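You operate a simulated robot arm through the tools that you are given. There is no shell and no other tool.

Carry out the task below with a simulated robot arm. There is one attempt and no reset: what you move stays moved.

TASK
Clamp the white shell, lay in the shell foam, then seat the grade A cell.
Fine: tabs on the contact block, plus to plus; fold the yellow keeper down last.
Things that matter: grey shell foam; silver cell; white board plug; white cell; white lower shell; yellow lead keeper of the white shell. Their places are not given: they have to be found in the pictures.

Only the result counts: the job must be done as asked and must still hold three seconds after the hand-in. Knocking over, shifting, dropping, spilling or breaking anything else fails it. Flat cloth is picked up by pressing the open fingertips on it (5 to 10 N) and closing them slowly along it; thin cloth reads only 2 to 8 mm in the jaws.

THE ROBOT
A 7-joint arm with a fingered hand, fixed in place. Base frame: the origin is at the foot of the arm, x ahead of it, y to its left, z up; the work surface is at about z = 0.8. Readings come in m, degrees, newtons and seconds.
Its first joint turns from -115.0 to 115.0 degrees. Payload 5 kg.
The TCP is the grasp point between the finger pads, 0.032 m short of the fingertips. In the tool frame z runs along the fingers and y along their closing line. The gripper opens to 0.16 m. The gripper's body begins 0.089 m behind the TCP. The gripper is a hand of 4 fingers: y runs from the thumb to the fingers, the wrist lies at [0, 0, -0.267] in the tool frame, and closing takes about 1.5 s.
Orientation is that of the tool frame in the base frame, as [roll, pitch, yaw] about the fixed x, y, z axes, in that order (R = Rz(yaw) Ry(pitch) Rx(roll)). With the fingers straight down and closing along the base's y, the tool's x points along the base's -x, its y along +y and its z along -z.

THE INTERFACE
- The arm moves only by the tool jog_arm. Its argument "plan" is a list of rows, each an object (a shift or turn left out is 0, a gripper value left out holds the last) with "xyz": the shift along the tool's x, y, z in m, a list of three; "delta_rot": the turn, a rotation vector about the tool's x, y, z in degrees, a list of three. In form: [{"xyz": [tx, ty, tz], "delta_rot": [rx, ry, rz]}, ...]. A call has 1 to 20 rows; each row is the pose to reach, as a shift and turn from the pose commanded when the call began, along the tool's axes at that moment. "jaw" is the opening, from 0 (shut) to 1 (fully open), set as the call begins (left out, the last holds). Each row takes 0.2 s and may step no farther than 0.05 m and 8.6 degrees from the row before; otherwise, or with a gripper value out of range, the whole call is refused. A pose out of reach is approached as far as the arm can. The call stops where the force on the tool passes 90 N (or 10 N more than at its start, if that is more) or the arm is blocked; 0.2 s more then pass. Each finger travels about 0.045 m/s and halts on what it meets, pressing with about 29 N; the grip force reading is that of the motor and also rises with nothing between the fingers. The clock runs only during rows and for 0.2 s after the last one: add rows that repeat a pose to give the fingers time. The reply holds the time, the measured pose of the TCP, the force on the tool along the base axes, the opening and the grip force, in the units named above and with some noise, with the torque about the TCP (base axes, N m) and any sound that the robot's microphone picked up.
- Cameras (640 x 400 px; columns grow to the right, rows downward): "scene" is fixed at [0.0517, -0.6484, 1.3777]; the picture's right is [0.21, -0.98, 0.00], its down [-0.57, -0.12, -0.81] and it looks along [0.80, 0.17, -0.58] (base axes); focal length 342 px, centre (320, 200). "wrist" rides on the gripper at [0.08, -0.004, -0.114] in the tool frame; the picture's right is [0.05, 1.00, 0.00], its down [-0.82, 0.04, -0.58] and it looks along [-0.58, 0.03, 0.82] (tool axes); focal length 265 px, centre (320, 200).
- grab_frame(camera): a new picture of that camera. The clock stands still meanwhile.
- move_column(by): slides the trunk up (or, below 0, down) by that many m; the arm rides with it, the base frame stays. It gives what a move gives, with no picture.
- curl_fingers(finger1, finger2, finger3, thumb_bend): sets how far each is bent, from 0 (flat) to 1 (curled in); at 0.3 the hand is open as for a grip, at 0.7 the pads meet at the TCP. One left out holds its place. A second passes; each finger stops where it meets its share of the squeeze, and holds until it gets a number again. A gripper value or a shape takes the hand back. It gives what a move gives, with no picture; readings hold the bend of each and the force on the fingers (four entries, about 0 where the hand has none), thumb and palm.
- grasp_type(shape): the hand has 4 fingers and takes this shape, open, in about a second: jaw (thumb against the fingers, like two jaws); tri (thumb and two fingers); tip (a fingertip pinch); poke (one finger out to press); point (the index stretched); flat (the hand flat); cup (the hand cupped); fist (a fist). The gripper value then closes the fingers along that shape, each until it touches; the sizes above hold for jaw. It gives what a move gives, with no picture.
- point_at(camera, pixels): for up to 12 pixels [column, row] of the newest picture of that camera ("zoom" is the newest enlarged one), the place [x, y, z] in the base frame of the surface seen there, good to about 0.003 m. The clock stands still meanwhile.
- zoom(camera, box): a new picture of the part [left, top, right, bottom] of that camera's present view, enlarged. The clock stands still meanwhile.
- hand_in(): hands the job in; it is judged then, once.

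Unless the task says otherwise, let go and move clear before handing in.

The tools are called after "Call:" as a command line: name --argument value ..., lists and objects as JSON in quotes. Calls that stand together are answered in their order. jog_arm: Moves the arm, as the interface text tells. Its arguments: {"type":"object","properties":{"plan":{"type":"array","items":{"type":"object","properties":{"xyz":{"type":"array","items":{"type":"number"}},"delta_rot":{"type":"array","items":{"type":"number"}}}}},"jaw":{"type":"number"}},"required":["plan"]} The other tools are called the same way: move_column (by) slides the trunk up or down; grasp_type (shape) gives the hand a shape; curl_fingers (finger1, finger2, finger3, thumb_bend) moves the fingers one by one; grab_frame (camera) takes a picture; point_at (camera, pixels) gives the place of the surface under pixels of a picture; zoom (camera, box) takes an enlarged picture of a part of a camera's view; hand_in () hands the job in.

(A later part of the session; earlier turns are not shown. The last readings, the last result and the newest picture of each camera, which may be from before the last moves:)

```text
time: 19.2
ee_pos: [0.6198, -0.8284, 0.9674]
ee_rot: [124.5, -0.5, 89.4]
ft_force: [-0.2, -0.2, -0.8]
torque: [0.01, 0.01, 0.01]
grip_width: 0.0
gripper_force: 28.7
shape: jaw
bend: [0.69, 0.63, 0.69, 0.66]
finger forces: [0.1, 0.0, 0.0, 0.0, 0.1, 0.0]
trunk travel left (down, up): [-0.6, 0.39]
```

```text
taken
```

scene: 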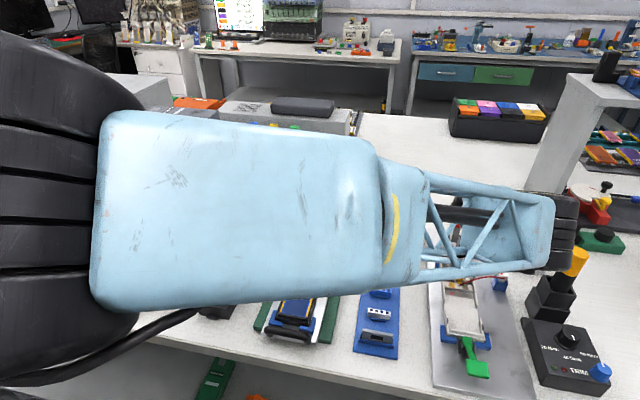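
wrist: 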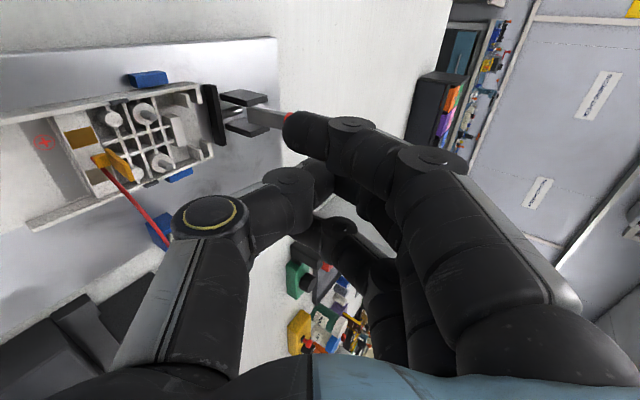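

The rotation worked and I now have a side view of the clamp and contact block. I'll bring the closed fingertips to just in front of the red handle, then push in small steps.

Call:
jog_arm --plan '[{"xyz": [-0.0005, -0.007, 0.026]}, {"xyz": [-0.001, -0.0148, 0.0526]}, {"xyz": [-0.001, -0.0148, 0.0526]}]'

Call:
grab_frame --camera "wrist"

Call:
grab_frame --camera "scene"

```text
time: 20.0
ee_pos: [0.6547, -0.8301, 0.9266]
ee_rot: [124.5, -0.4, 89.4]
ft_force: [-0.9, 0.2, 0.0]
torque: [0.08, 0.02, -0.03]
grip_width: 0.0002
gripper_force: 28.6
shape: jaw
bend: [0.69, 0.63, 0.69, 0.66]
finger forces: [0.0, 0.1, 0.0, 0.0, 0.0, 0.0]
trunk travel left (down, up): [-0.6, 0.39]
```

```text
taken
```

wrist: 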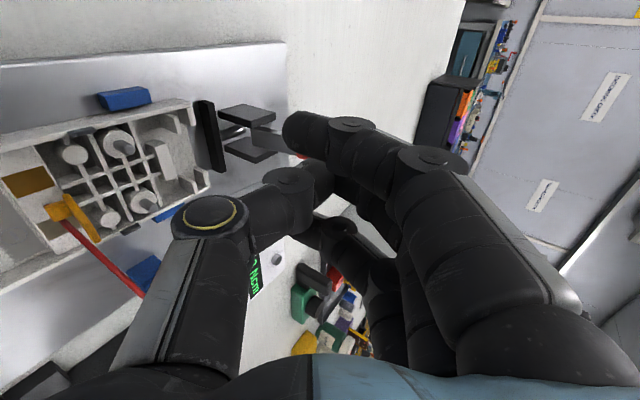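

```text
taken
```

scene: 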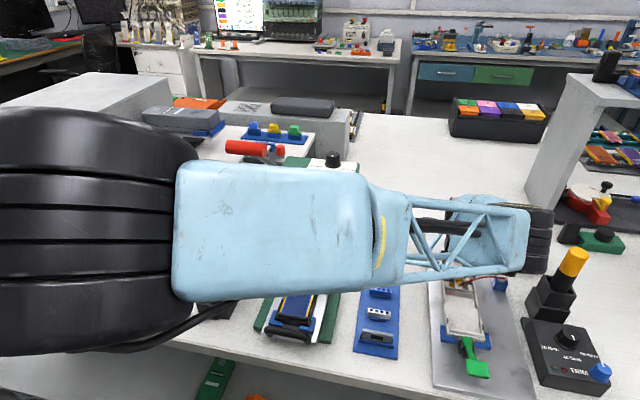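

The fingertip row is just short of the handle (red seen at (300,155)). Pushing +x in small steps with a stop on rising force.

Call:
jog_arm --plan '[{"xyz": [0, 0.0017, 0.0025]}, {"xyz": [0, 0.0034, 0.0049]}, {"xyz": [0, 0.0051, 0.0074]}, {"xyz": [0, 0.0068, 0.0099]}, {"xyz": [0, 0.0085, 0.0124]}]'

Call:
grab_frame --camera "wrist"

```text
time: 21.2
ee_pos: [0.6681, -0.83, 0.9252]
ee_rot: [124.4, -0.4, 89.3]
ft_force: [-1.2, 0.0, 0.3]
torque: [-0.03, 0.06, -0.01]
grip_width: 0.0001
gripper_force: 29.2
shape: jaw
bend: [0.69, 0.63, 0.69, 0.66]
finger forces: [0.0, 0.0, 0.0, 0.1, 0.0, 0.0]
trunk travel left (down, up): [-0.6, 0.39]
```

```text
taken
```

wrist: 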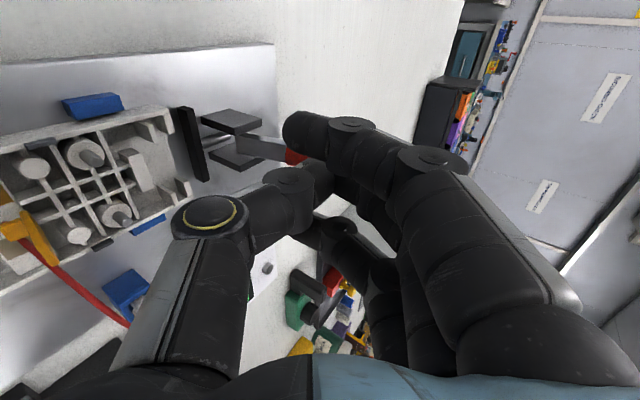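

No contact yet. Continuing 15 mm in +x.

Call:
jog_arm --plan '[{"xyz": [0, 0.0017, 0.0025]}, {"xyz": [0, 0.0034, 0.0049]}, {"xyz": [0, 0.0051, 0.0074]}, {"xyz": [0, 0.0068, 0.0099]}, {"xyz": [0, 0.0085, 0.0124]}]'

Call:
grab_frame --camera "wrist"

```text
time: 22.4
ee_pos: [0.6841, -0.8298, 0.9253]
ee_rot: [124.5, -0.6, 89.6]
ft_force: [0.1, -0.5, 0.4]
torque: [-0.01, 0.01, 0.01]
grip_width: 0.0
gripper_force: 29.2
shape: jaw
bend: [0.69, 0.63, 0.69, 0.67]
finger forces: [0.0, 0.1, 0.0, 0.1, 0.1, 0.1]
trunk travel left (down, up): [-0.6, 0.39]
```

```text
taken
```

wrist: 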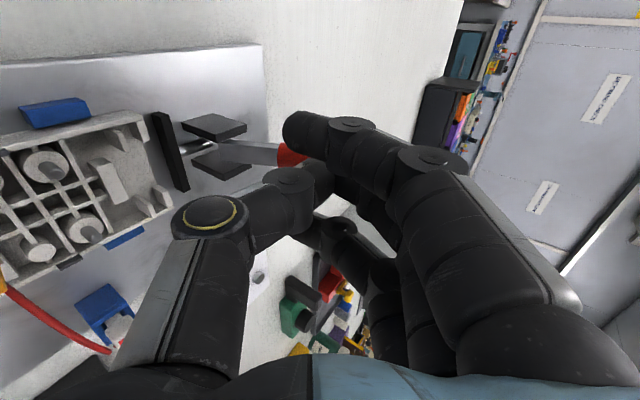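

Still free of contact at x=0.684. Another 12 mm.

Call:
jog_arm --plan '[{"xyz": [0, 0.0017, 0.0025]}, {"xyz": [0, 0.0034, 0.0049]}, {"xyz": [0, 0.0051, 0.0074]}, {"xyz": [0, 0.0068, 0.0099]}]'

Call:
grab_frame --camera "wrist"

```text
time: 23.4
ee_pos: [0.6961, -0.8287, 0.9276]
ee_rot: [124.3, -0.4, 89.4]
ft_force: [-1.5, 0.5, 0.5]
torque: [-0.02, 0.0, 0.01]
grip_width: 0.0
gripper_force: 29.1
shape: jaw
bend: [0.69, 0.63, 0.69, 0.67]
finger forces: [0.0, 0.0, 0.0, 0.0, 0.0, 0.0]
trunk travel left (down, up): [-0.6, 0.39]
```

```text
taken
```

wrist: 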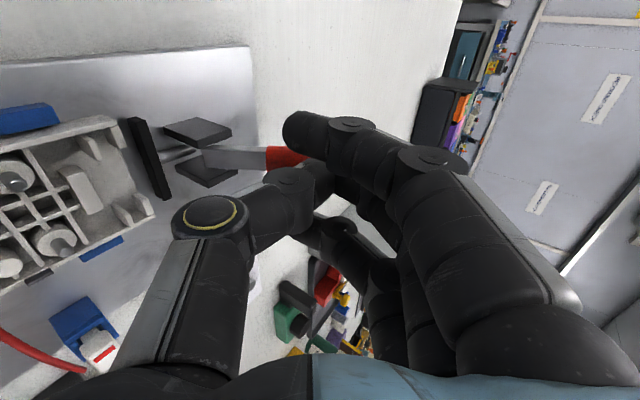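

The hand drifted slightly high (z=0.928) and is likely sliding above the 0.918 handle top. I'll back off 20 mm, drop 20 mm, then push again.

Call:
jog_arm --plan '[{"xyz": [0, -0.0113, -0.0165]}, {"xyz": [0, -0.019, -0.011]}, {"xyz": [0, -0.0275, -0.0052]}, {"xyz": [0, -0.0275, -0.0052]}]'

Call:
grab_frame --camera "wrist"

```text
time: 24.4
ee_pos: [0.6757, -0.8301, 0.9062]
ee_rot: [124.4, -0.4, 89.5]
ft_force: [-0.5, 0.2, -0.4]
torque: [-0.01, -0.05, 0.04]
grip_width: 0.0001
gripper_force: 28.9
shape: jaw
bend: [0.69, 0.63, 0.69, 0.67]
finger forces: [0.1, 0.1, 0.0, 0.1, 0.0, 0.0]
trunk travel left (down, up): [-0.6, 0.39]
```

```text
taken
```

wrist: 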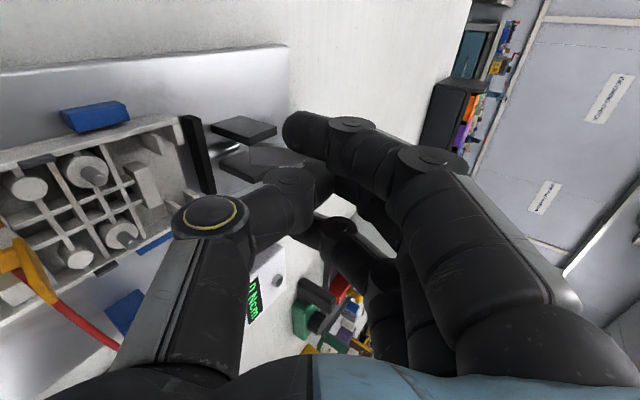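

Now the fingertips are in line with the handle (the steel bar shows just ahead at (265,160)). Pushing +x in 4 mm steps.

Call:
jog_arm --plan '[{"xyz": [0, 0.0023, 0.0033]}, {"xyz": [0, 0.0046, 0.0066]}, {"xyz": [0, 0.0068, 0.0099]}, {"xyz": [0, 0.0091, 0.0132]}]'

Call:
grab_frame --camera "wrist"

```text
time: 25.4
ee_pos: [0.6941, -0.831, 0.905]
ee_rot: [124.5, -0.4, 89.4]
ft_force: [-0.2, 0.6, 0.3]
torque: [0.01, -0.02, 0.01]
grip_width: 0.0
gripper_force: 28.9
shape: jaw
bend: [0.69, 0.63, 0.69, 0.67]
finger forces: [0.1, 0.1, 0.1, 0.0, 0.0, 0.1]
trunk travel left (down, up): [-0.6, 0.39]
```

```text
taken
```

wrist: 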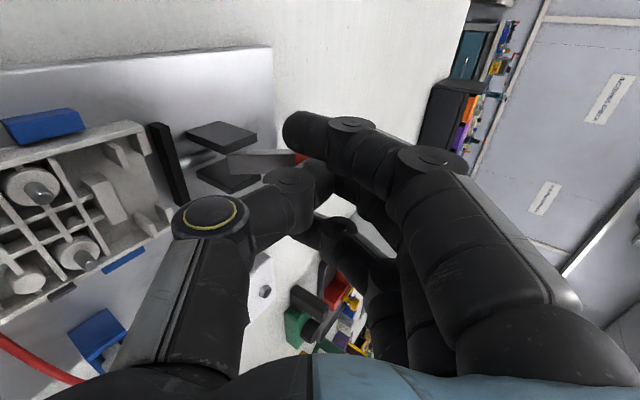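

Still no contact at x=0.694; curled tips evidently don't extend much past the grasp point. Pushing on by up to 16 mm.

Call:
jog_arm --plan '[{"xyz": [0, 0.0023, 0.0033]}, {"xyz": [0, 0.0046, 0.0066]}, {"xyz": [0, 0.0068, 0.0099]}]'

Call:
grab_frame --camera "wrist"

```text
time: 26.2
ee_pos: [0.7054, -0.8308, 0.9061]
ee_rot: [124.6, -0.4, 89.5]
ft_force: [1.1, -0.9, -0.5]
torque: [-0.02, 0.01, -0.02]
grip_width: 0.0001
gripper_force: 29.6
shape: jaw
bend: [0.69, 0.63, 0.69, 0.67]
finger forces: [0.0, 0.0, 0.0, 0.1, 0.0, 0.0]
trunk travel left (down, up): [-0.6, 0.39]
```

```text
taken
```

wrist: 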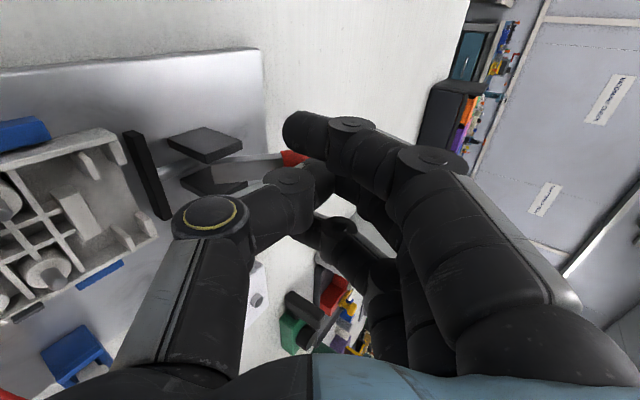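

No reaction force yet though the grasp point is at the handle's x. I'll measure the lever to see whether it is moving freely with the fingers.

Call:
zoom --camera "wrist" --box '[120, 80, 360, 230]'

Call:
point_at --camera "wrist" --pixels '[[291, 158], [283, 160], [265, 162], [240, 163], [210, 143], [190, 178], [215, 183], [145, 175], [127, 145], [135, 190], [310, 130], [345, 125]]'

```text
2.67 times, centred on (240, 155) of wrist
```

zoom: 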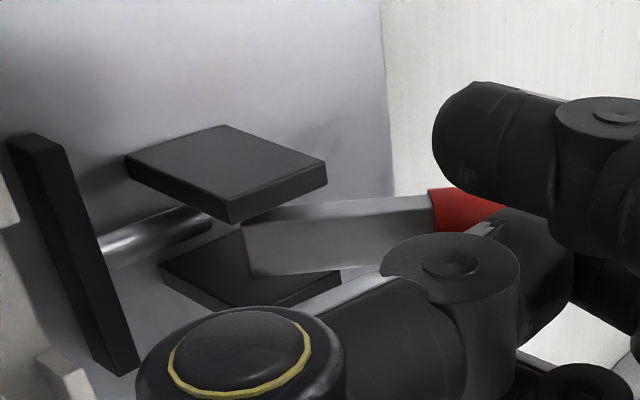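

```text
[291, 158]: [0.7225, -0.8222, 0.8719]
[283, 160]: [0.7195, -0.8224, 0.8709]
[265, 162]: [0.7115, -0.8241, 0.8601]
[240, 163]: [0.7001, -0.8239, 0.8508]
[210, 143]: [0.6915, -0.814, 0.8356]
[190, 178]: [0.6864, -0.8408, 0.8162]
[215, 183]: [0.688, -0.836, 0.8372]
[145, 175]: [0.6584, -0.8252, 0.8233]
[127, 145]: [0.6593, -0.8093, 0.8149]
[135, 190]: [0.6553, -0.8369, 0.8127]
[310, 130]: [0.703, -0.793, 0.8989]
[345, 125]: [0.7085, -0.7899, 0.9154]
```

The lever has swung about 45° with almost no force, and the black bar moved from x≈0.668 to 0.658, so +x/down closes it. I'll keep following the arc down in steps.

Call:
jog_arm --plan '[{"xyz": [0, -0.001, 0.006]}, {"xyz": [0, -0.002, 0.012]}, {"xyz": [0, -0.003, 0.018]}]'

Call:
zoom --camera "wrist" --box '[80, 80, 400, 280]'

```text
time: 27.0
ee_pos: [0.7172, -0.8288, 0.8921]
ee_rot: [124.4, -0.4, 89.5]
ft_force: [0.4, 0.2, -0.4]
torque: [0.01, -0.01, 0.01]
grip_width: 0.0
gripper_force: 28.9
shape: jaw
bend: [0.69, 0.63, 0.69, 0.67]
finger forces: [0.1, 0.0, 0.0, 0.0, 0.1, 0.0]
trunk travel left (down, up): [-0.6, 0.39]
```

```text
2.00 times, centred on (240, 180) of wrist
```

zoom: 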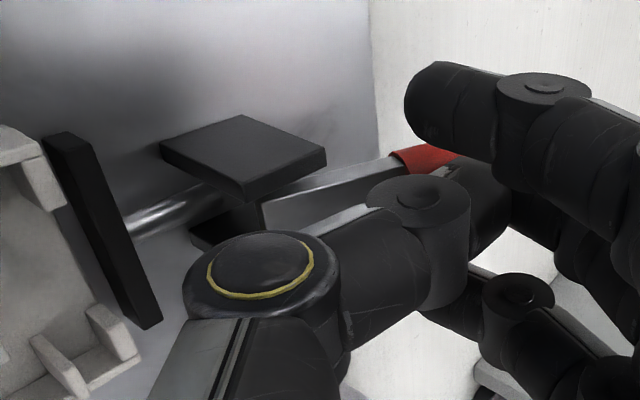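

Call:
point_at --camera "zoom" --pixels '[[70, 150], [110, 230], [145, 310], [30, 165], [100, 325], [270, 215], [330, 195], [385, 170], [425, 155], [240, 140], [180, 215], [125, 225]]'

```text
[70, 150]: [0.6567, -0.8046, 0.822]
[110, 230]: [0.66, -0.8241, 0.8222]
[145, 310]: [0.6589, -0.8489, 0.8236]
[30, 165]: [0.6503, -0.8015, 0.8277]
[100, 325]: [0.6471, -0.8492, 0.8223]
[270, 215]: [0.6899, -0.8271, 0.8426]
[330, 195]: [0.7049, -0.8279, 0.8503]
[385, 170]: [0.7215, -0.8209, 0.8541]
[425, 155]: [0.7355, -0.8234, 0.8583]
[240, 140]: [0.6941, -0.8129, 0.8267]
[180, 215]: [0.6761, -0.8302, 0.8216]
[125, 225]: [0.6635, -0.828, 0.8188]
```

The lever is now about 70° over and the bar is near the shell end. I'll push down further, watching for resistance.

Call:
jog_arm --plan '[{"xyz": [0, -0.004, 0.006]}, {"xyz": [0, -0.008, 0.012]}, {"xyz": [0, -0.012, 0.0179]}]'

Call:
zoom --camera "wrist" --box '[80, 80, 400, 280]'

Call:
grab_frame --camera "scene"

```text
time: 27.8
ee_pos: [0.7227, -0.8271, 0.8747]
ee_rot: [124.4, -0.4, 89.4]
ft_force: [-1.7, -0.8, 5.6]
torque: [0.0, 0.01, 0.0]
grip_width: 0.0
gripper_force: 29.2
shape: jaw
bend: [0.69, 0.63, 0.69, 0.67]
finger forces: [0.0, 0.0, 0.1, 0.0, 0.8, 0.0]
out of reach, approached as far as the arm can: row 3
trunk travel left (down, up): [-0.6, 0.39]
```

```text
2.00 times, centred on (240, 180) of wrist
```

zoom: 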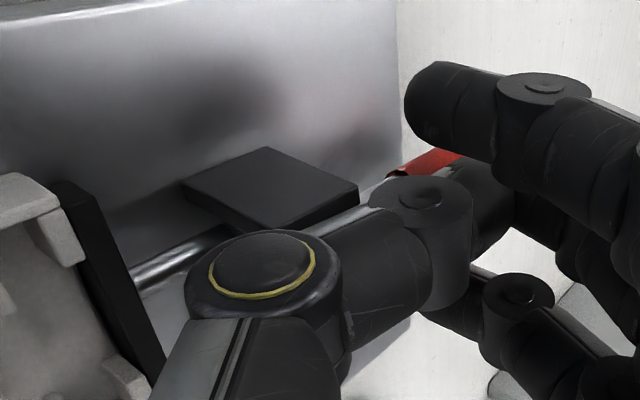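

```text
taken
```

scene: 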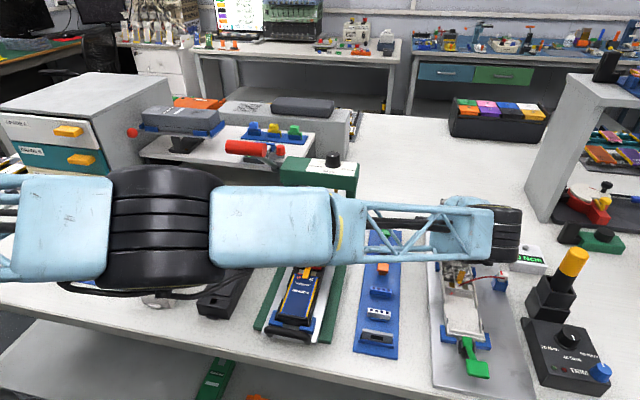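

A slight 5.6 N upward force now, and the arm is at its reach limit. Checking lever and bar position.

Call:
zoom --camera "wrist" --box '[80, 130, 320, 280]'

Call:
point_at --camera "zoom" --pixels '[[470, 80], [440, 100], [400, 115], [120, 190], [175, 310], [60, 165], [165, 330], [260, 180], [330, 110]]'

```text
2.67 times, centred on (200, 205) of wrist
```

zoom: 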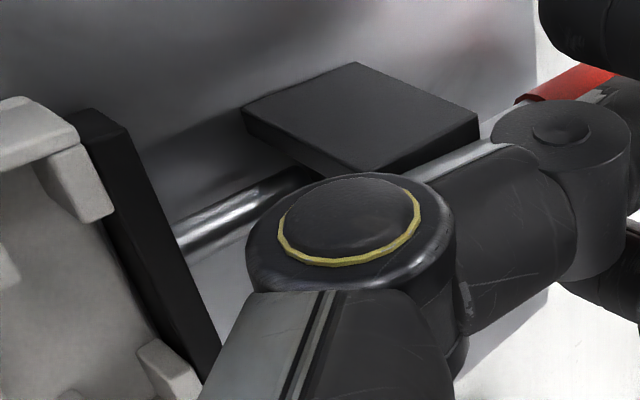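

```text
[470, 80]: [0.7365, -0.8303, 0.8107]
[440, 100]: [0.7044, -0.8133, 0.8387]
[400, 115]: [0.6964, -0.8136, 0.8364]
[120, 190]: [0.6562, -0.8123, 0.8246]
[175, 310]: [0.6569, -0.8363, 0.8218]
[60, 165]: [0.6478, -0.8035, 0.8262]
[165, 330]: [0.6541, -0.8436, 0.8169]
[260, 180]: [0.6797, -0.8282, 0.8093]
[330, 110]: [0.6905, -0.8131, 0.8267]
```

Call:
point_at --camera "zoom" --pixels '[[590, 78], [560, 90], [530, 100], [470, 150], [440, 165], [500, 125], [130, 240], [200, 370]]'

```text
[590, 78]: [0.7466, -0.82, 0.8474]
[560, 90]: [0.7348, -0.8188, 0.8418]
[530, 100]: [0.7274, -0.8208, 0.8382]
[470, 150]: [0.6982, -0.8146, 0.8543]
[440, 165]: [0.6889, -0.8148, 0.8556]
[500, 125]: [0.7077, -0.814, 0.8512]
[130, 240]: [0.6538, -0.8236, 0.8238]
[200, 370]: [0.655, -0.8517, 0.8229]
```

The lever seems nearly horizontal with the bar on the shell's end. I'll lift clear and look.

Call:
jog_arm --plan '[{"xyz": [0, 0.012, -0.012]}, {"xyz": [0, 0.02, -0.035]}, {"xyz": [0, 0.03, -0.06]}, {"xyz": [0, 0.038, -0.0865]}, {"xyz": [0, 0.046, -0.12]}, {"xyz": [0, 0.046, -0.12]}]'

Call:
grab_frame --camera "wrist"

```text
time: 29.2
ee_pos: [0.6511, -0.8243, 0.9785]
ee_rot: [124.3, -0.4, 89.5]
ft_force: [-0.7, -1.1, 0.6]
torque: [-0.04, 0.01, 0.01]
grip_width: 0.0
gripper_force: 28.7
shape: jaw
bend: [0.69, 0.63, 0.69, 0.67]
finger forces: [0.0, 0.0, 0.0, 0.0, 0.0, 0.1]
trunk travel left (down, up): [-0.6, 0.39]
```

```text
taken
```

wrist: 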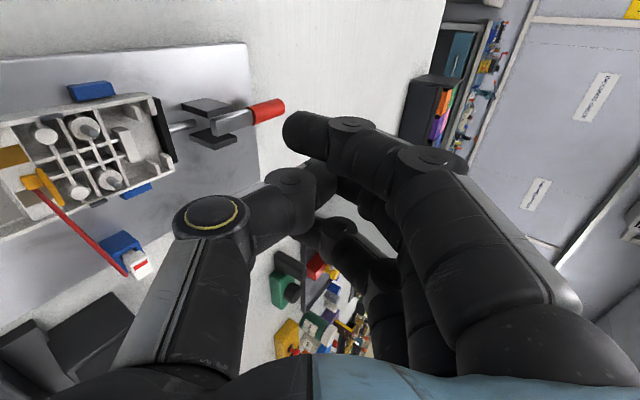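

Call:
zoom --camera "wrist" --box '[80, 60, 320, 210]'

Call:
point_at --camera "zoom" --pixels '[[535, 115], [490, 128], [455, 138], [420, 145], [380, 165], [345, 125], [350, 190], [270, 180], [200, 130], [230, 240], [170, 120], [215, 255]]'

```text
2.67 times, centred on (200, 135) of wrist
```

zoom: 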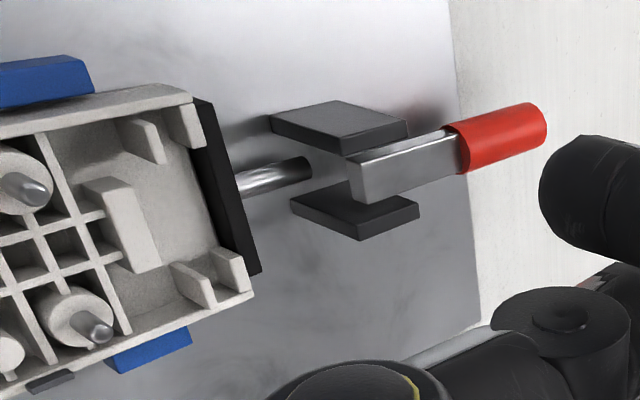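

```text
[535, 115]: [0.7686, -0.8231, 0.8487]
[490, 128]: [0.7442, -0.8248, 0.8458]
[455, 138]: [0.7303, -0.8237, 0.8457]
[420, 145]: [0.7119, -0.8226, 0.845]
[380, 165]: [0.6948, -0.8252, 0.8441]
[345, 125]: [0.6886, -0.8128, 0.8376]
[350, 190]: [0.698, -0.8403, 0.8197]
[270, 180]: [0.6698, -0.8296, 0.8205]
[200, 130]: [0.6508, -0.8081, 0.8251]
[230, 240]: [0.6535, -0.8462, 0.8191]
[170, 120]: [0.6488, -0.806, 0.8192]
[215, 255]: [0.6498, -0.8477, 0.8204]
```

The lever is now within about 3° of horizontal (top z 0.844→0.849) and the bar touches the shell's end. To gain reach and make sure it is fully home, I'll raise the hand, lower the trunk 0.12 m, and press once more.

Call:
jog_arm --plan '[{"xyz": [0, 0.033, -0.0227]}, {"xyz": [0, 0.066, -0.0453]}, {"xyz": [0, 0.099, -0.068]}, {"xyz": [0, 0.099, -0.068]}]'

Call:
move_column --by -0.12

Call:
grab_frame --camera "scene"

```text
time: 30.2
ee_pos: [0.6473, -0.8269, 1.0967]
ee_rot: [124.5, -0.5, 89.4]
ft_force: [0.0, -0.7, 0.0]
torque: [0.01, 0.0, 0.0]
grip_width: 0.0
gripper_force: 29.5
shape: jaw
bend: [0.69, 0.63, 0.69, 0.67]
finger forces: [0.0, 0.1, 0.0, 0.1, 0.0, 0.1]
trunk travel left (down, up): [-0.6, 0.39]
```

```text
time: 31.7
ee_pos: [0.6457, -0.8262, 0.9776]
ee_rot: [124.3, -0.5, 89.4]
ft_force: [0.0, -0.2, 0.0]
torque: [0.0, 0.01, -0.01]
grip_width: 0.0
gripper_force: 29.4
shape: jaw
bend: [0.69, 0.63, 0.69, 0.67]
finger forces: [0.0, 0.1, 0.0, 0.0, 0.0, 0.0]
trunk travel left (down, up): [-0.48, 0.51]
```

```text
taken
```

scene: 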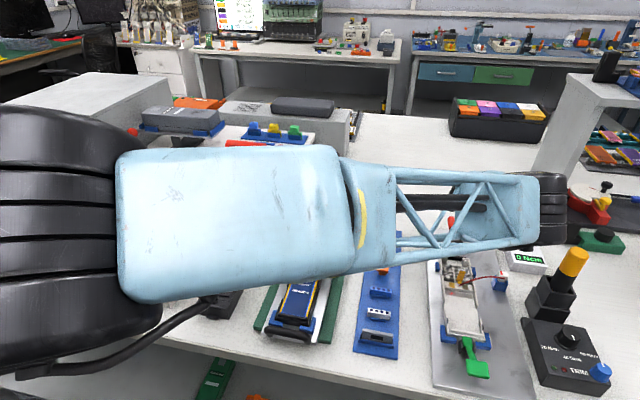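

Call:
jog_arm --plan '[{"xyz": [-0.0005, -0.0065, 0.0314]}, {"xyz": [-0.001, -0.013, 0.0628]}, {"xyz": [-0.0015, -0.0195, 0.0942]}, {"xyz": [-0.002, -0.0259, 0.1257]}, {"xyz": [-0.002, -0.0259, 0.1257]}]'

Call:
grab_frame --camera "wrist"

```text
time: 32.9
ee_pos: [0.7329, -0.8308, 0.8834]
ee_rot: [124.5, -0.3, 89.4]
ft_force: [-0.3, -0.2, -1.3]
torque: [-0.03, -0.03, -0.01]
grip_width: 0.0003
gripper_force: 29.3
shape: jaw
bend: [0.69, 0.63, 0.69, 0.67]
finger forces: [0.1, 0.1, 0.1, 0.0, 0.0, 0.0]
trunk travel left (down, up): [-0.48, 0.51]
```

```text
taken
```

wrist: 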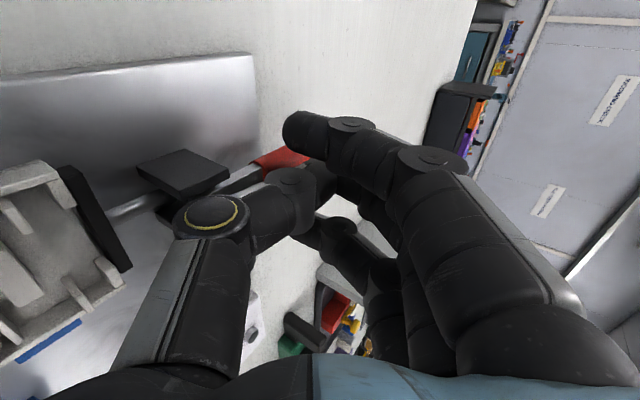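

Above the handle with no force. Pressing straight down in 4 mm steps.

Call:
jog_arm --plan '[{"xyz": [0, -0.0033, 0.0023]}, {"xyz": [0, -0.0066, 0.0045]}, {"xyz": [0, -0.0099, 0.0068]}]'

```text
time: 33.7
ee_pos: [0.7345, -0.8282, 0.8771]
ee_rot: [124.3, -0.3, 89.4]
ft_force: [-5.7, 2.1, 14.4]
torque: [0.09, 0.79, -0.13]
grip_width: 0.0001
gripper_force: 29.0
shape: jaw
bend: [0.69, 0.63, 0.69, 0.67]
finger forces: [0.0, 0.0, 0.0, 0.1, 14.5, 0.0]
trunk travel left (down, up): [-0.48, 0.51]
```

The thumb presses with 14.5 N and the lever doesn't give, so it's at its stop. One slightly firmer press, then I'll lift off.

Call:
jog_arm --plan '[{"xyz": [0, -0.0025, 0.0017]}, {"xyz": [0, -0.005, 0.0034]}, {"xyz": [0, -0.005, 0.0034]}]'

Call:
jog_arm --plan '[{"xyz": [0, 0.015, -0.01]}, {"xyz": [0, 0.03, -0.03]}, {"xyz": [0, 0.045, -0.06]}, {"xyz": [0, 0.055, -0.09]}, {"xyz": [0, 0.065, -0.12]}, {"xyz": [0, 0.065, -0.12]}]'

Call:
zoom --camera "wrist" --box '[0, 40, 320, 240]'

```text
time: 34.5
ee_pos: [0.7325, -0.8301, 0.8746]
ee_rot: [124.2, -0.1, 89.1]
ft_force: [-19.6, -7.1, 42.8]
torque: [-0.13, 2.39, 0.27]
grip_width: 0.0
gripper_force: 28.6
shape: jaw
bend: [0.69, 0.62, 0.69, 0.66]
finger forces: [0.0, 0.0, 0.0, 0.0, 47.2, 0.1]
trunk travel left (down, up): [-0.48, 0.51]
```

```text
time: 35.9
ee_pos: [0.674, -0.8287, 0.9904]
ee_rot: [124.4, -0.5, 89.4]
ft_force: [-0.2, -0.7, 0.3]
torque: [-0.02, 0.02, 0.0]
grip_width: 0.0001
gripper_force: 28.7
shape: jaw
bend: [0.69, 0.62, 0.69, 0.67]
finger forces: [0.1, 0.0, 0.1, 0.0, 0.0, 0.0]
trunk travel left (down, up): [-0.48, 0.51]
```

```text
2.00 times, centred on (160, 140) of wrist
```

zoom: 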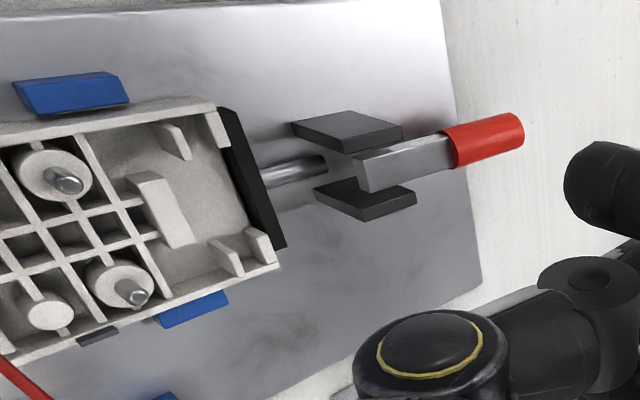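

The clamp is closed: the bar is tight on the shell end and the red lever lies flat. Now I'll raise and un-twist the hand, then head to the foam.

Call:
jog_arm --plan '[{"xyz": [0, 0.0064, -0.01], "delta_rot": [0, 0, -8.2]}, {"xyz": [0, 0.0128, -0.02], "delta_rot": [0, 0, -16.4]}, {"xyz": [0, 0.0192, -0.03], "delta_rot": [0, 0, -24.6]}, {"xyz": [0, 0.0257, -0.04], "delta_rot": [0, 0, -32.8]}, {"xyz": [0, 0.0321, -0.05], "delta_rot": [0, 0, -41]}, {"xyz": [0, 0.0385, -0.06], "delta_rot": [0, 0, -49.2]}, {"xyz": [0, 0.0449, -0.07], "delta_rot": [0, 0, -57.4]}, {"xyz": [0, 0.0513, -0.08], "delta_rot": [0, 0, -65.6]}, {"xyz": [0, 0.0578, -0.09], "delta_rot": [0, 0, -73.8]}, {"xyz": [0, 0.0642, -0.1], "delta_rot": [0, 0, -82]}, {"xyz": [0, 0.0706, -0.109], "delta_rot": [0, 0, -90]}, {"xyz": [0, 0.0706, -0.109], "delta_rot": [0, 0, -90]}]'

```text
time: 38.5
ee_pos: [0.6253, -0.8292, 1.1101]
ee_rot: [179.4, 55.5, 179.0]
ft_force: [0.1, -0.4, -0.4]
torque: [0.01, 0.01, 0.03]
grip_width: 0.0
gripper_force: 28.7
shape: jaw
bend: [0.69, 0.62, 0.69, 0.67]
finger forces: [0.1, 0.1, 0.1, 0.0, 0.0, 0.1]
trunk travel left (down, up): [-0.48, 0.51]
```

Call:
jog_arm --plan '[{"xyz": [0.0135, 0.0137, -0.0218], "delta_rot": [0, 6.95, 0]}, {"xyz": [0.027, 0.0275, -0.0437], "delta_rot": [0, 13.9, 0]}, {"xyz": [0.0405, 0.0412, -0.0655], "delta_rot": [0, 20.8, 0]}, {"xyz": [0.054, 0.055, -0.0873], "delta_rot": [0, 27.8, 0]}, {"xyz": [0.0675, 0.0687, -0.1091], "delta_rot": [0, 34.7, 0]}, {"xyz": [0.081, 0.0825, -0.131], "delta_rot": [0, 41.6, 0]}, {"xyz": [0.0945, 0.0962, -0.1528], "delta_rot": [0, 48.6, 0]}, {"xyz": [0.108, 0.11, -0.1746], "delta_rot": [0, 55.5, 0]}, {"xyz": [0.108, 0.11, -0.1746], "delta_rot": [0, 55.5, 0]}]' --jaw 1.0

Call:
grab_frame --camera "scene"

Call:
grab_frame --camera "wrist"

```text
time: 40.5
ee_pos: [0.4219, -0.7199, 1.1187]
ee_rot: [179.6, 0.0, 179.3]
ft_force: [-0.3, -0.1, 0.1]
torque: [-0.01, 0.03, -0.02]
grip_width: 0.1599
gripper_force: 0.0
shape: jaw
bend: [0.3, 0.3, 0.3, 0.3]
finger forces: [0.1, 0.0, 0.0, 0.0, 0.1, 0.0]
trunk travel left (down, up): [-0.48, 0.51]
```

```text
taken
```

scene: 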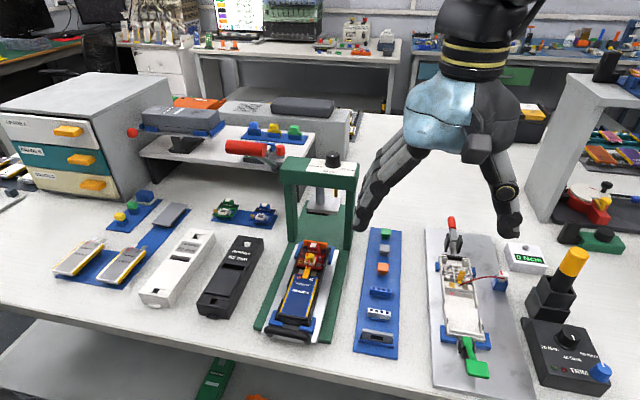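

```text
taken
```

wrist: 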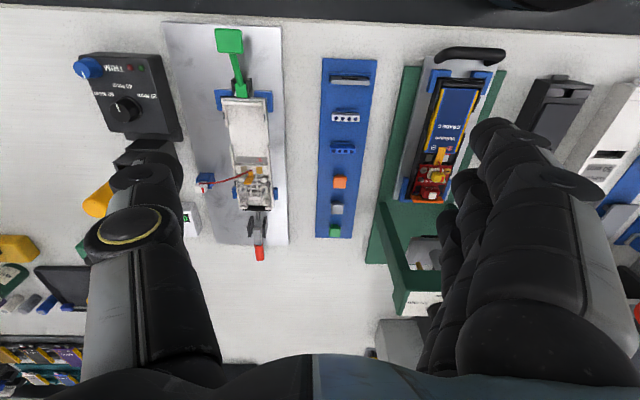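

The fixture is clear and the red lever lies flat. I'll measure the shell bay from here, and the foam and cells from the scene camera.

Call:
zoom --camera "wrist" --box '[195, 80, 305, 220]'

Call:
zoom --camera "wrist" --box '[210, 80, 290, 180]'

Call:
point_at --camera "zoom" --pixels '[[210, 75], [400, 75], [300, 68], [300, 85], [230, 200], [400, 200], [320, 150], [320, 280], [270, 325], [420, 310], [255, 300], [440, 290]]'

```text
2.86 times, centred on (250, 150) of wrist
```

zoom: 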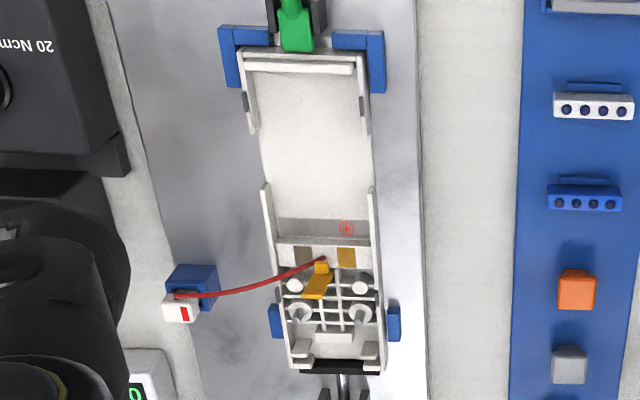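

```text
4.00 times, centred on (250, 130) of wrist
```

zoom: 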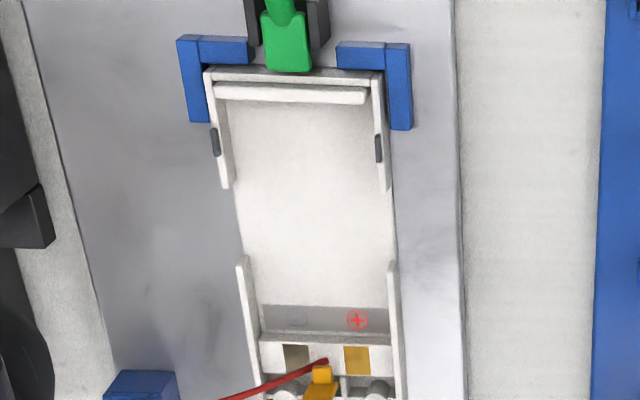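

```text
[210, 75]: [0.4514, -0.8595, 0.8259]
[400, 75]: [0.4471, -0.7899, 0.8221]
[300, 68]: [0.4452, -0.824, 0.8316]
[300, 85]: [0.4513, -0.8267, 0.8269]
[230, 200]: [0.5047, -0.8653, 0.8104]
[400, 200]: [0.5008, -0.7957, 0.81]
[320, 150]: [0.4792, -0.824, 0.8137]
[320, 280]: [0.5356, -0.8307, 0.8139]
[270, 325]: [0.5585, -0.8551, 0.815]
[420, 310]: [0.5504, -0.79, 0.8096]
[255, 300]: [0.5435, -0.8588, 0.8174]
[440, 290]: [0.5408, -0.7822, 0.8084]
```

The bay floor is at z≈0.8135 with side-wall gaps around x 0.49–0.53 meant for finger room, and the contact block top is z≈0.823 at x≈0.568. Now the foam and cells.

Call:
zoom --camera "scene" --box '[145, 190, 205, 240]'

Call:
point_at --camera "zoom" --pixels '[[275, 105], [405, 120], [110, 270], [255, 290], [265, 195], [390, 180], [290, 280], [180, 285], [200, 350], [430, 170], [230, 320], [330, 200]]'

Call:
zoom --camera "scene" --box '[85, 235, 155, 295]'

Call:
point_at --camera "zoom" --pixels '[[230, 110], [350, 130], [70, 315], [200, 350], [210, 230], [285, 85], [350, 105], [300, 260], [225, 370], [350, 180], [100, 370], [400, 60]]'

```text
8.00 times, centred on (175, 215) of scene
```

zoom: 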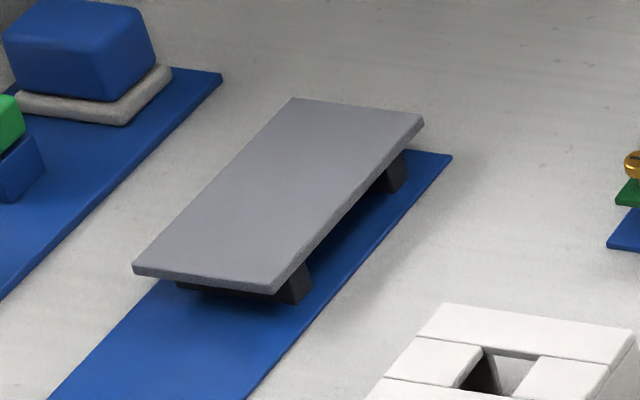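

```text
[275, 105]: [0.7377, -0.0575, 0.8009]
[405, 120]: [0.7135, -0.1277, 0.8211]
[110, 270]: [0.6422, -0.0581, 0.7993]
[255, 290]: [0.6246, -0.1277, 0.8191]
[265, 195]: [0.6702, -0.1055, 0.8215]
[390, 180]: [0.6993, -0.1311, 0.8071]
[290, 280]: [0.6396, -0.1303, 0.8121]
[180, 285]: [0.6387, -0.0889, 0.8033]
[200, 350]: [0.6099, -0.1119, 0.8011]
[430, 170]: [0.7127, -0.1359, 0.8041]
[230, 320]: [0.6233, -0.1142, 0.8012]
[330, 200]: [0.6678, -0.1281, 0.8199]
```

```text
6.67 times, centred on (120, 265) of scene
```

zoom: 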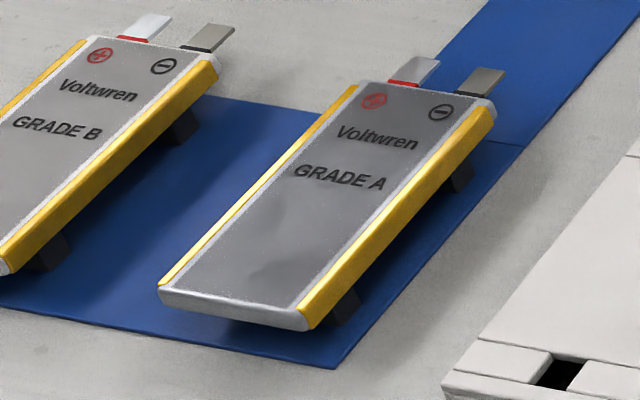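

```text
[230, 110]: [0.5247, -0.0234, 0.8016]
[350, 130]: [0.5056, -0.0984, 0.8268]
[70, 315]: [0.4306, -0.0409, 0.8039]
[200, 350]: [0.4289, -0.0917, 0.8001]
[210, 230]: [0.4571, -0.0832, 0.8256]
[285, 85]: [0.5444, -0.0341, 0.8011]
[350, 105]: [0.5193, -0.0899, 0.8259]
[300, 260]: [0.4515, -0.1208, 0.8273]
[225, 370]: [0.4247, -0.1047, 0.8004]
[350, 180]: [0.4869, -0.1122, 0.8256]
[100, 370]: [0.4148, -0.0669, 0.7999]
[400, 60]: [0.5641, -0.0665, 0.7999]
```

Foam is level at z≈0.8205, spanning about x 0.62–0.72, y -0.128 to -0.08, aligned with x; the grade A cell top is z≈0.826. The shell gap only fits about one finger per side, so I'll test the "tip" pinch shape here and see how it looks.

Call:
grasp_type --shape "tip"

Call:
grab_frame --camera "wrist"

Call:
zoom --camera "scene" --box '[340, 0, 560, 250]'

```text
time: 41.4
ee_pos: [0.4222, -0.7198, 1.1165]
ee_rot: [179.7, 0.0, 179.4]
ft_force: [-0.4, 0.5, -0.1]
torque: [-0.02, 0.01, 0.03]
grip_width: 0.1598
gripper_force: 0.1
shape: tip
bend: [0.01, 0.3, 0.01, 0.3]
finger forces: [0.1, 0.1, 0.0, 0.0, 0.0, 0.0]
trunk travel left (down, up): [-0.48, 0.51]
```

```text
taken
```

wrist: 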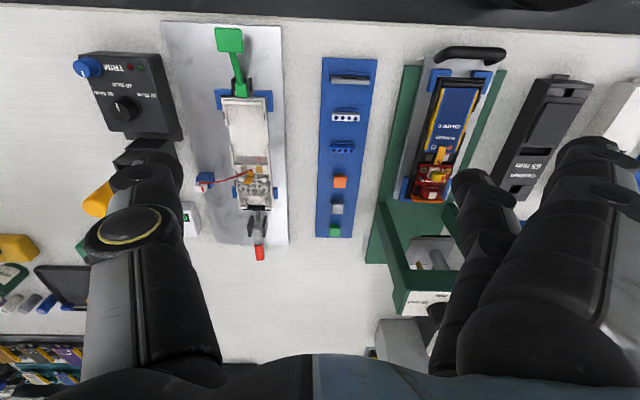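

```text
1.60 times, centred on (450, 125) of scene
```

zoom: 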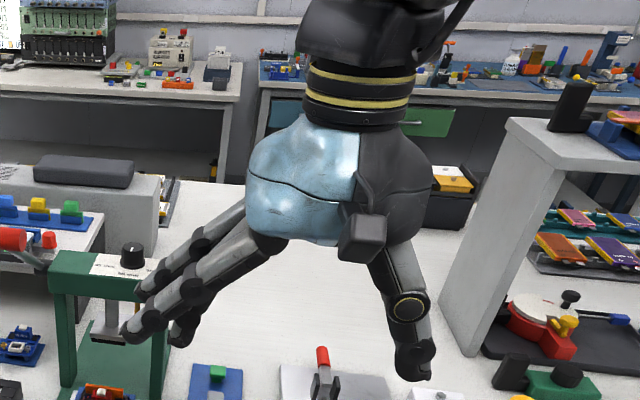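

In "tip" the middle finger opposes the thumb while the outer two stretch out sideways; I'll measure where those tips are relative to the grasp point.

Call:
point_at --camera "zoom" --pixels '[[145, 285], [133, 325], [130, 338], [185, 335], [175, 345], [415, 345], [412, 370], [420, 378], [240, 300]]'

Call:
point_at --camera "wrist" --pixels '[[475, 185], [460, 180], [585, 150], [625, 150], [440, 310], [140, 160], [160, 175], [515, 220]]'

```text
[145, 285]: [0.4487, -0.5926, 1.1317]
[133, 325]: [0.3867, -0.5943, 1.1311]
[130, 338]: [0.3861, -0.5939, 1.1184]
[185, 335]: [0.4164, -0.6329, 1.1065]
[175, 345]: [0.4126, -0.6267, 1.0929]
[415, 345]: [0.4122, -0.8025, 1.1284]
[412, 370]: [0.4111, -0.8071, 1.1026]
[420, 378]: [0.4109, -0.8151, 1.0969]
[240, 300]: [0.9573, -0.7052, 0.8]
```

```text
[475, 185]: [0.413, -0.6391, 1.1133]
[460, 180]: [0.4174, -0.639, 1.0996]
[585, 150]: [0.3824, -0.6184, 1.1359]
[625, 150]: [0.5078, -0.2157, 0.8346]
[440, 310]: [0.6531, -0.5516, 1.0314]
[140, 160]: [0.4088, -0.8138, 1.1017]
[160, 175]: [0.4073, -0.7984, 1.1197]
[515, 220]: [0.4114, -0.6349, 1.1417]
```

The outer fingertips stick out to +y by 0.126 m at about the grasp-point height. I'll check what lies near the foam and cells on that side.

Call:
zoom --camera "scene" --box '[95, 165, 215, 245]'

Call:
point_at --camera "zoom" --pixels '[[265, 155], [130, 240], [185, 205], [245, 180], [60, 300], [160, 330], [330, 170], [290, 220], [90, 120], [180, 170], [130, 275], [155, 265]]'

Call:
point_at --camera "scene" --pixels '[[145, 190], [125, 198], [95, 184], [180, 120], [190, 150], [170, 165], [60, 255], [75, 240], [105, 245], [55, 275], [80, 280], [150, 232]]'

```text
5.00 times, centred on (155, 205) of scene
```

zoom: 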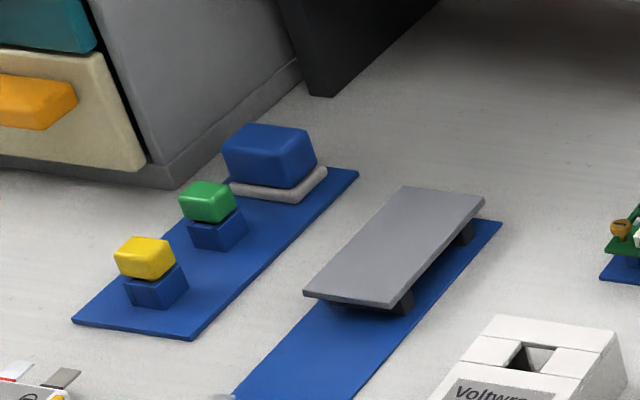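

```text
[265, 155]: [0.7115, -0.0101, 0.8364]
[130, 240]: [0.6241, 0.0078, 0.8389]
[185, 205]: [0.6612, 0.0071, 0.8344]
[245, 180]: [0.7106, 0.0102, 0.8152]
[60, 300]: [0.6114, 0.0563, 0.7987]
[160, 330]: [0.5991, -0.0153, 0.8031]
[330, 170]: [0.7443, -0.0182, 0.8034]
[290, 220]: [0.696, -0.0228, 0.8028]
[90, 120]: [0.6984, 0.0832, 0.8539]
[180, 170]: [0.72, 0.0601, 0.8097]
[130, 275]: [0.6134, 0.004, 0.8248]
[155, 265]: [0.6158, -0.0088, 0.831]
```

```text
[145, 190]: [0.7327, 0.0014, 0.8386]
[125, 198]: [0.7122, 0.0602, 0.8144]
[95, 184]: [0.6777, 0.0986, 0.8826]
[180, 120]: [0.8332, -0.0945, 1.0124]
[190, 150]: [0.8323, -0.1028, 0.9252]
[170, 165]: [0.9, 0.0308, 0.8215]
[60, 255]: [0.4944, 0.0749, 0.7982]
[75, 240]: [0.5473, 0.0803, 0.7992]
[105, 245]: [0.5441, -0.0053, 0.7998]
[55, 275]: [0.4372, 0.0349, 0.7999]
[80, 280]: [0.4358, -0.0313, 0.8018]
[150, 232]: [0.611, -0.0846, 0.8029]
```

The yellow/green/blue plugs (tops z≈0.84) lie exactly where the splayed fingers would go beside the foam. I'll test curling the outer two fingers into the palm instead, leaving middle finger and thumb to pinch.

Call:
curl_fingers --finger1 1.0 --finger2 0.45 --finger3 1.0 --thumb_bend 0.45

Call:
grab_frame --camera "wrist"

Call:
zoom --camera "scene" --box '[340, 0, 560, 250]'

```text
time: 42.4
ee_pos: [0.4223, -0.7208, 1.1184]
ee_rot: [179.6, 0.0, 179.4]
ft_force: [0.0, 0.3, 0.4]
torque: [0.02, -0.01, 0.01]
grip_width: 0.0658
gripper_force: 0.0
shape: fingers
bend: [1.0, 0.45, 1.0, 0.45]
finger forces: [0.0, 0.0, 0.0, 0.1, 0.0, 0.1]
trunk travel left (down, up): [-0.48, 0.51]
```

```text
taken
```

wrist: 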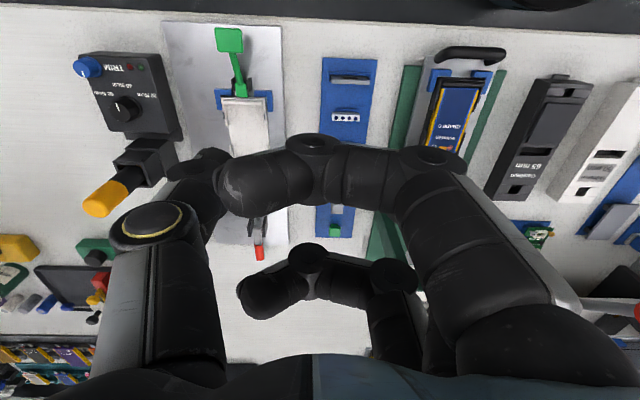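

```text
1.60 times, centred on (450, 125) of scene
```

zoom: 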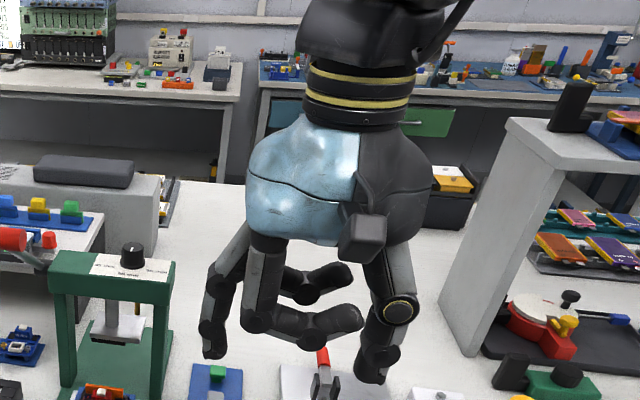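

The outer fingers fold into the palm nicely. Measuring the clearances of the folded fingers against the pinch tips.

Call:
point_at --camera "zoom" --pixels '[[310, 342], [255, 325], [345, 328], [310, 300], [208, 352], [215, 355], [370, 378], [380, 365], [395, 360], [340, 265], [210, 325], [362, 372]]'

Call:
point_at --camera "wrist" --pixels '[[260, 185], [310, 145], [430, 155], [300, 300], [390, 275], [205, 160], [180, 175], [340, 190]]'

```text
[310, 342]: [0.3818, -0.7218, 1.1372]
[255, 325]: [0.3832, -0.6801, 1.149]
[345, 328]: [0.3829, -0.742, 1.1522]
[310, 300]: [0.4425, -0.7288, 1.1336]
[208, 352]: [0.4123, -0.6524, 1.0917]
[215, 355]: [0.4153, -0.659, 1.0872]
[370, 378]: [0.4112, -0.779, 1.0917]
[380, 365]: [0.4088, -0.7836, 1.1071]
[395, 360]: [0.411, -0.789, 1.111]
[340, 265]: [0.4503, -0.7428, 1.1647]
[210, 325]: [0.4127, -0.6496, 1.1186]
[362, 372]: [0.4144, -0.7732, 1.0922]
```

```text
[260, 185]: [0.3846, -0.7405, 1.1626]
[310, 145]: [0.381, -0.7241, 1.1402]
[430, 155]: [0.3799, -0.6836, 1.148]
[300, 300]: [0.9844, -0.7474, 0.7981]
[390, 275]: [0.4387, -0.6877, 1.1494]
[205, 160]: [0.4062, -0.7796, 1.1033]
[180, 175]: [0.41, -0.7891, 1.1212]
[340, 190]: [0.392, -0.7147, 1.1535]
```

Folded fingers stay ~17 mm above the grasp point while tips reach 32 mm below it, which suits both the pick and the shell gap. I'll check the opening at a tighter bend.

Call:
curl_fingers --finger2 0.52 --thumb_bend 0.52

Call:
zoom --camera "scene" --box '[390, 80, 530, 250]'

Call:
grab_frame --camera "wrist"

```text
time: 43.4
ee_pos: [0.4232, -0.7199, 1.1184]
ee_rot: [179.6, 0.1, 179.4]
ft_force: [-0.3, -0.3, 0.1]
torque: [-0.02, 0.03, -0.01]
grip_width: 0.0607
gripper_force: 0.1
shape: fingers
bend: [1.0, 0.52, 1.0, 0.52]
finger forces: [0.0, 0.1, 0.0, 0.0, 0.0, 0.0]
trunk travel left (down, up): [-0.48, 0.51]
```

```text
2.35 times, centred on (460, 165) of scene
```

zoom: 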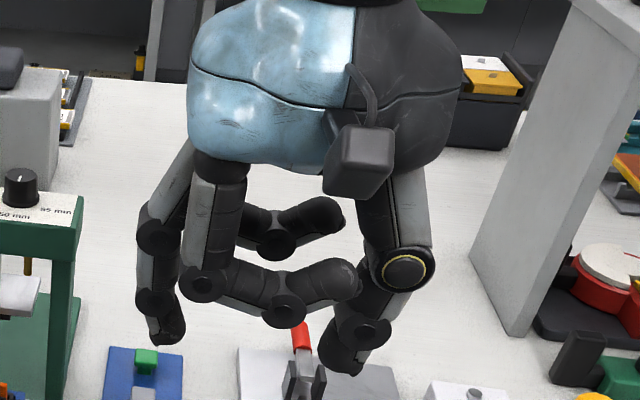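

```text
taken
```

wrist: 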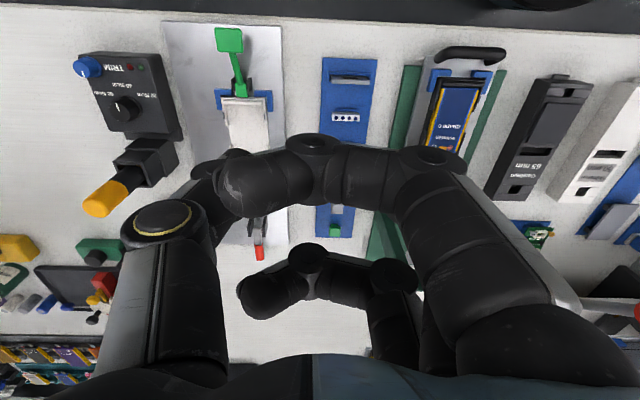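

Call:
zoom --camera "scene" --box '[390, 80, 530, 250]'

Call:
point_at --camera "zoom" --pixels '[[170, 342], [180, 335], [183, 325], [155, 342], [160, 300], [325, 355], [335, 370], [350, 372], [322, 340], [375, 335], [178, 310], [335, 320]]'

```text
2.35 times, centred on (460, 165) of scene
```

zoom: 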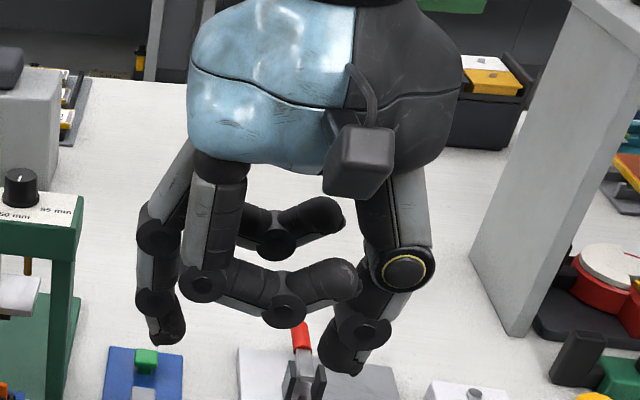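

```text
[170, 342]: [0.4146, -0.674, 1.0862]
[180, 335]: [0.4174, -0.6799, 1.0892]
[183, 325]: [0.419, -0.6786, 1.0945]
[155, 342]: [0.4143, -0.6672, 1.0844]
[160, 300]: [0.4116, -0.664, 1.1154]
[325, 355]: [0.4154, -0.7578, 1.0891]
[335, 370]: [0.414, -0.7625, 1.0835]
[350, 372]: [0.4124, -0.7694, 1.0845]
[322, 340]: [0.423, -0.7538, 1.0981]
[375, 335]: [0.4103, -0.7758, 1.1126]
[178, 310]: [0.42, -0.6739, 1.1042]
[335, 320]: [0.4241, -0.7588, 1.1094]
```

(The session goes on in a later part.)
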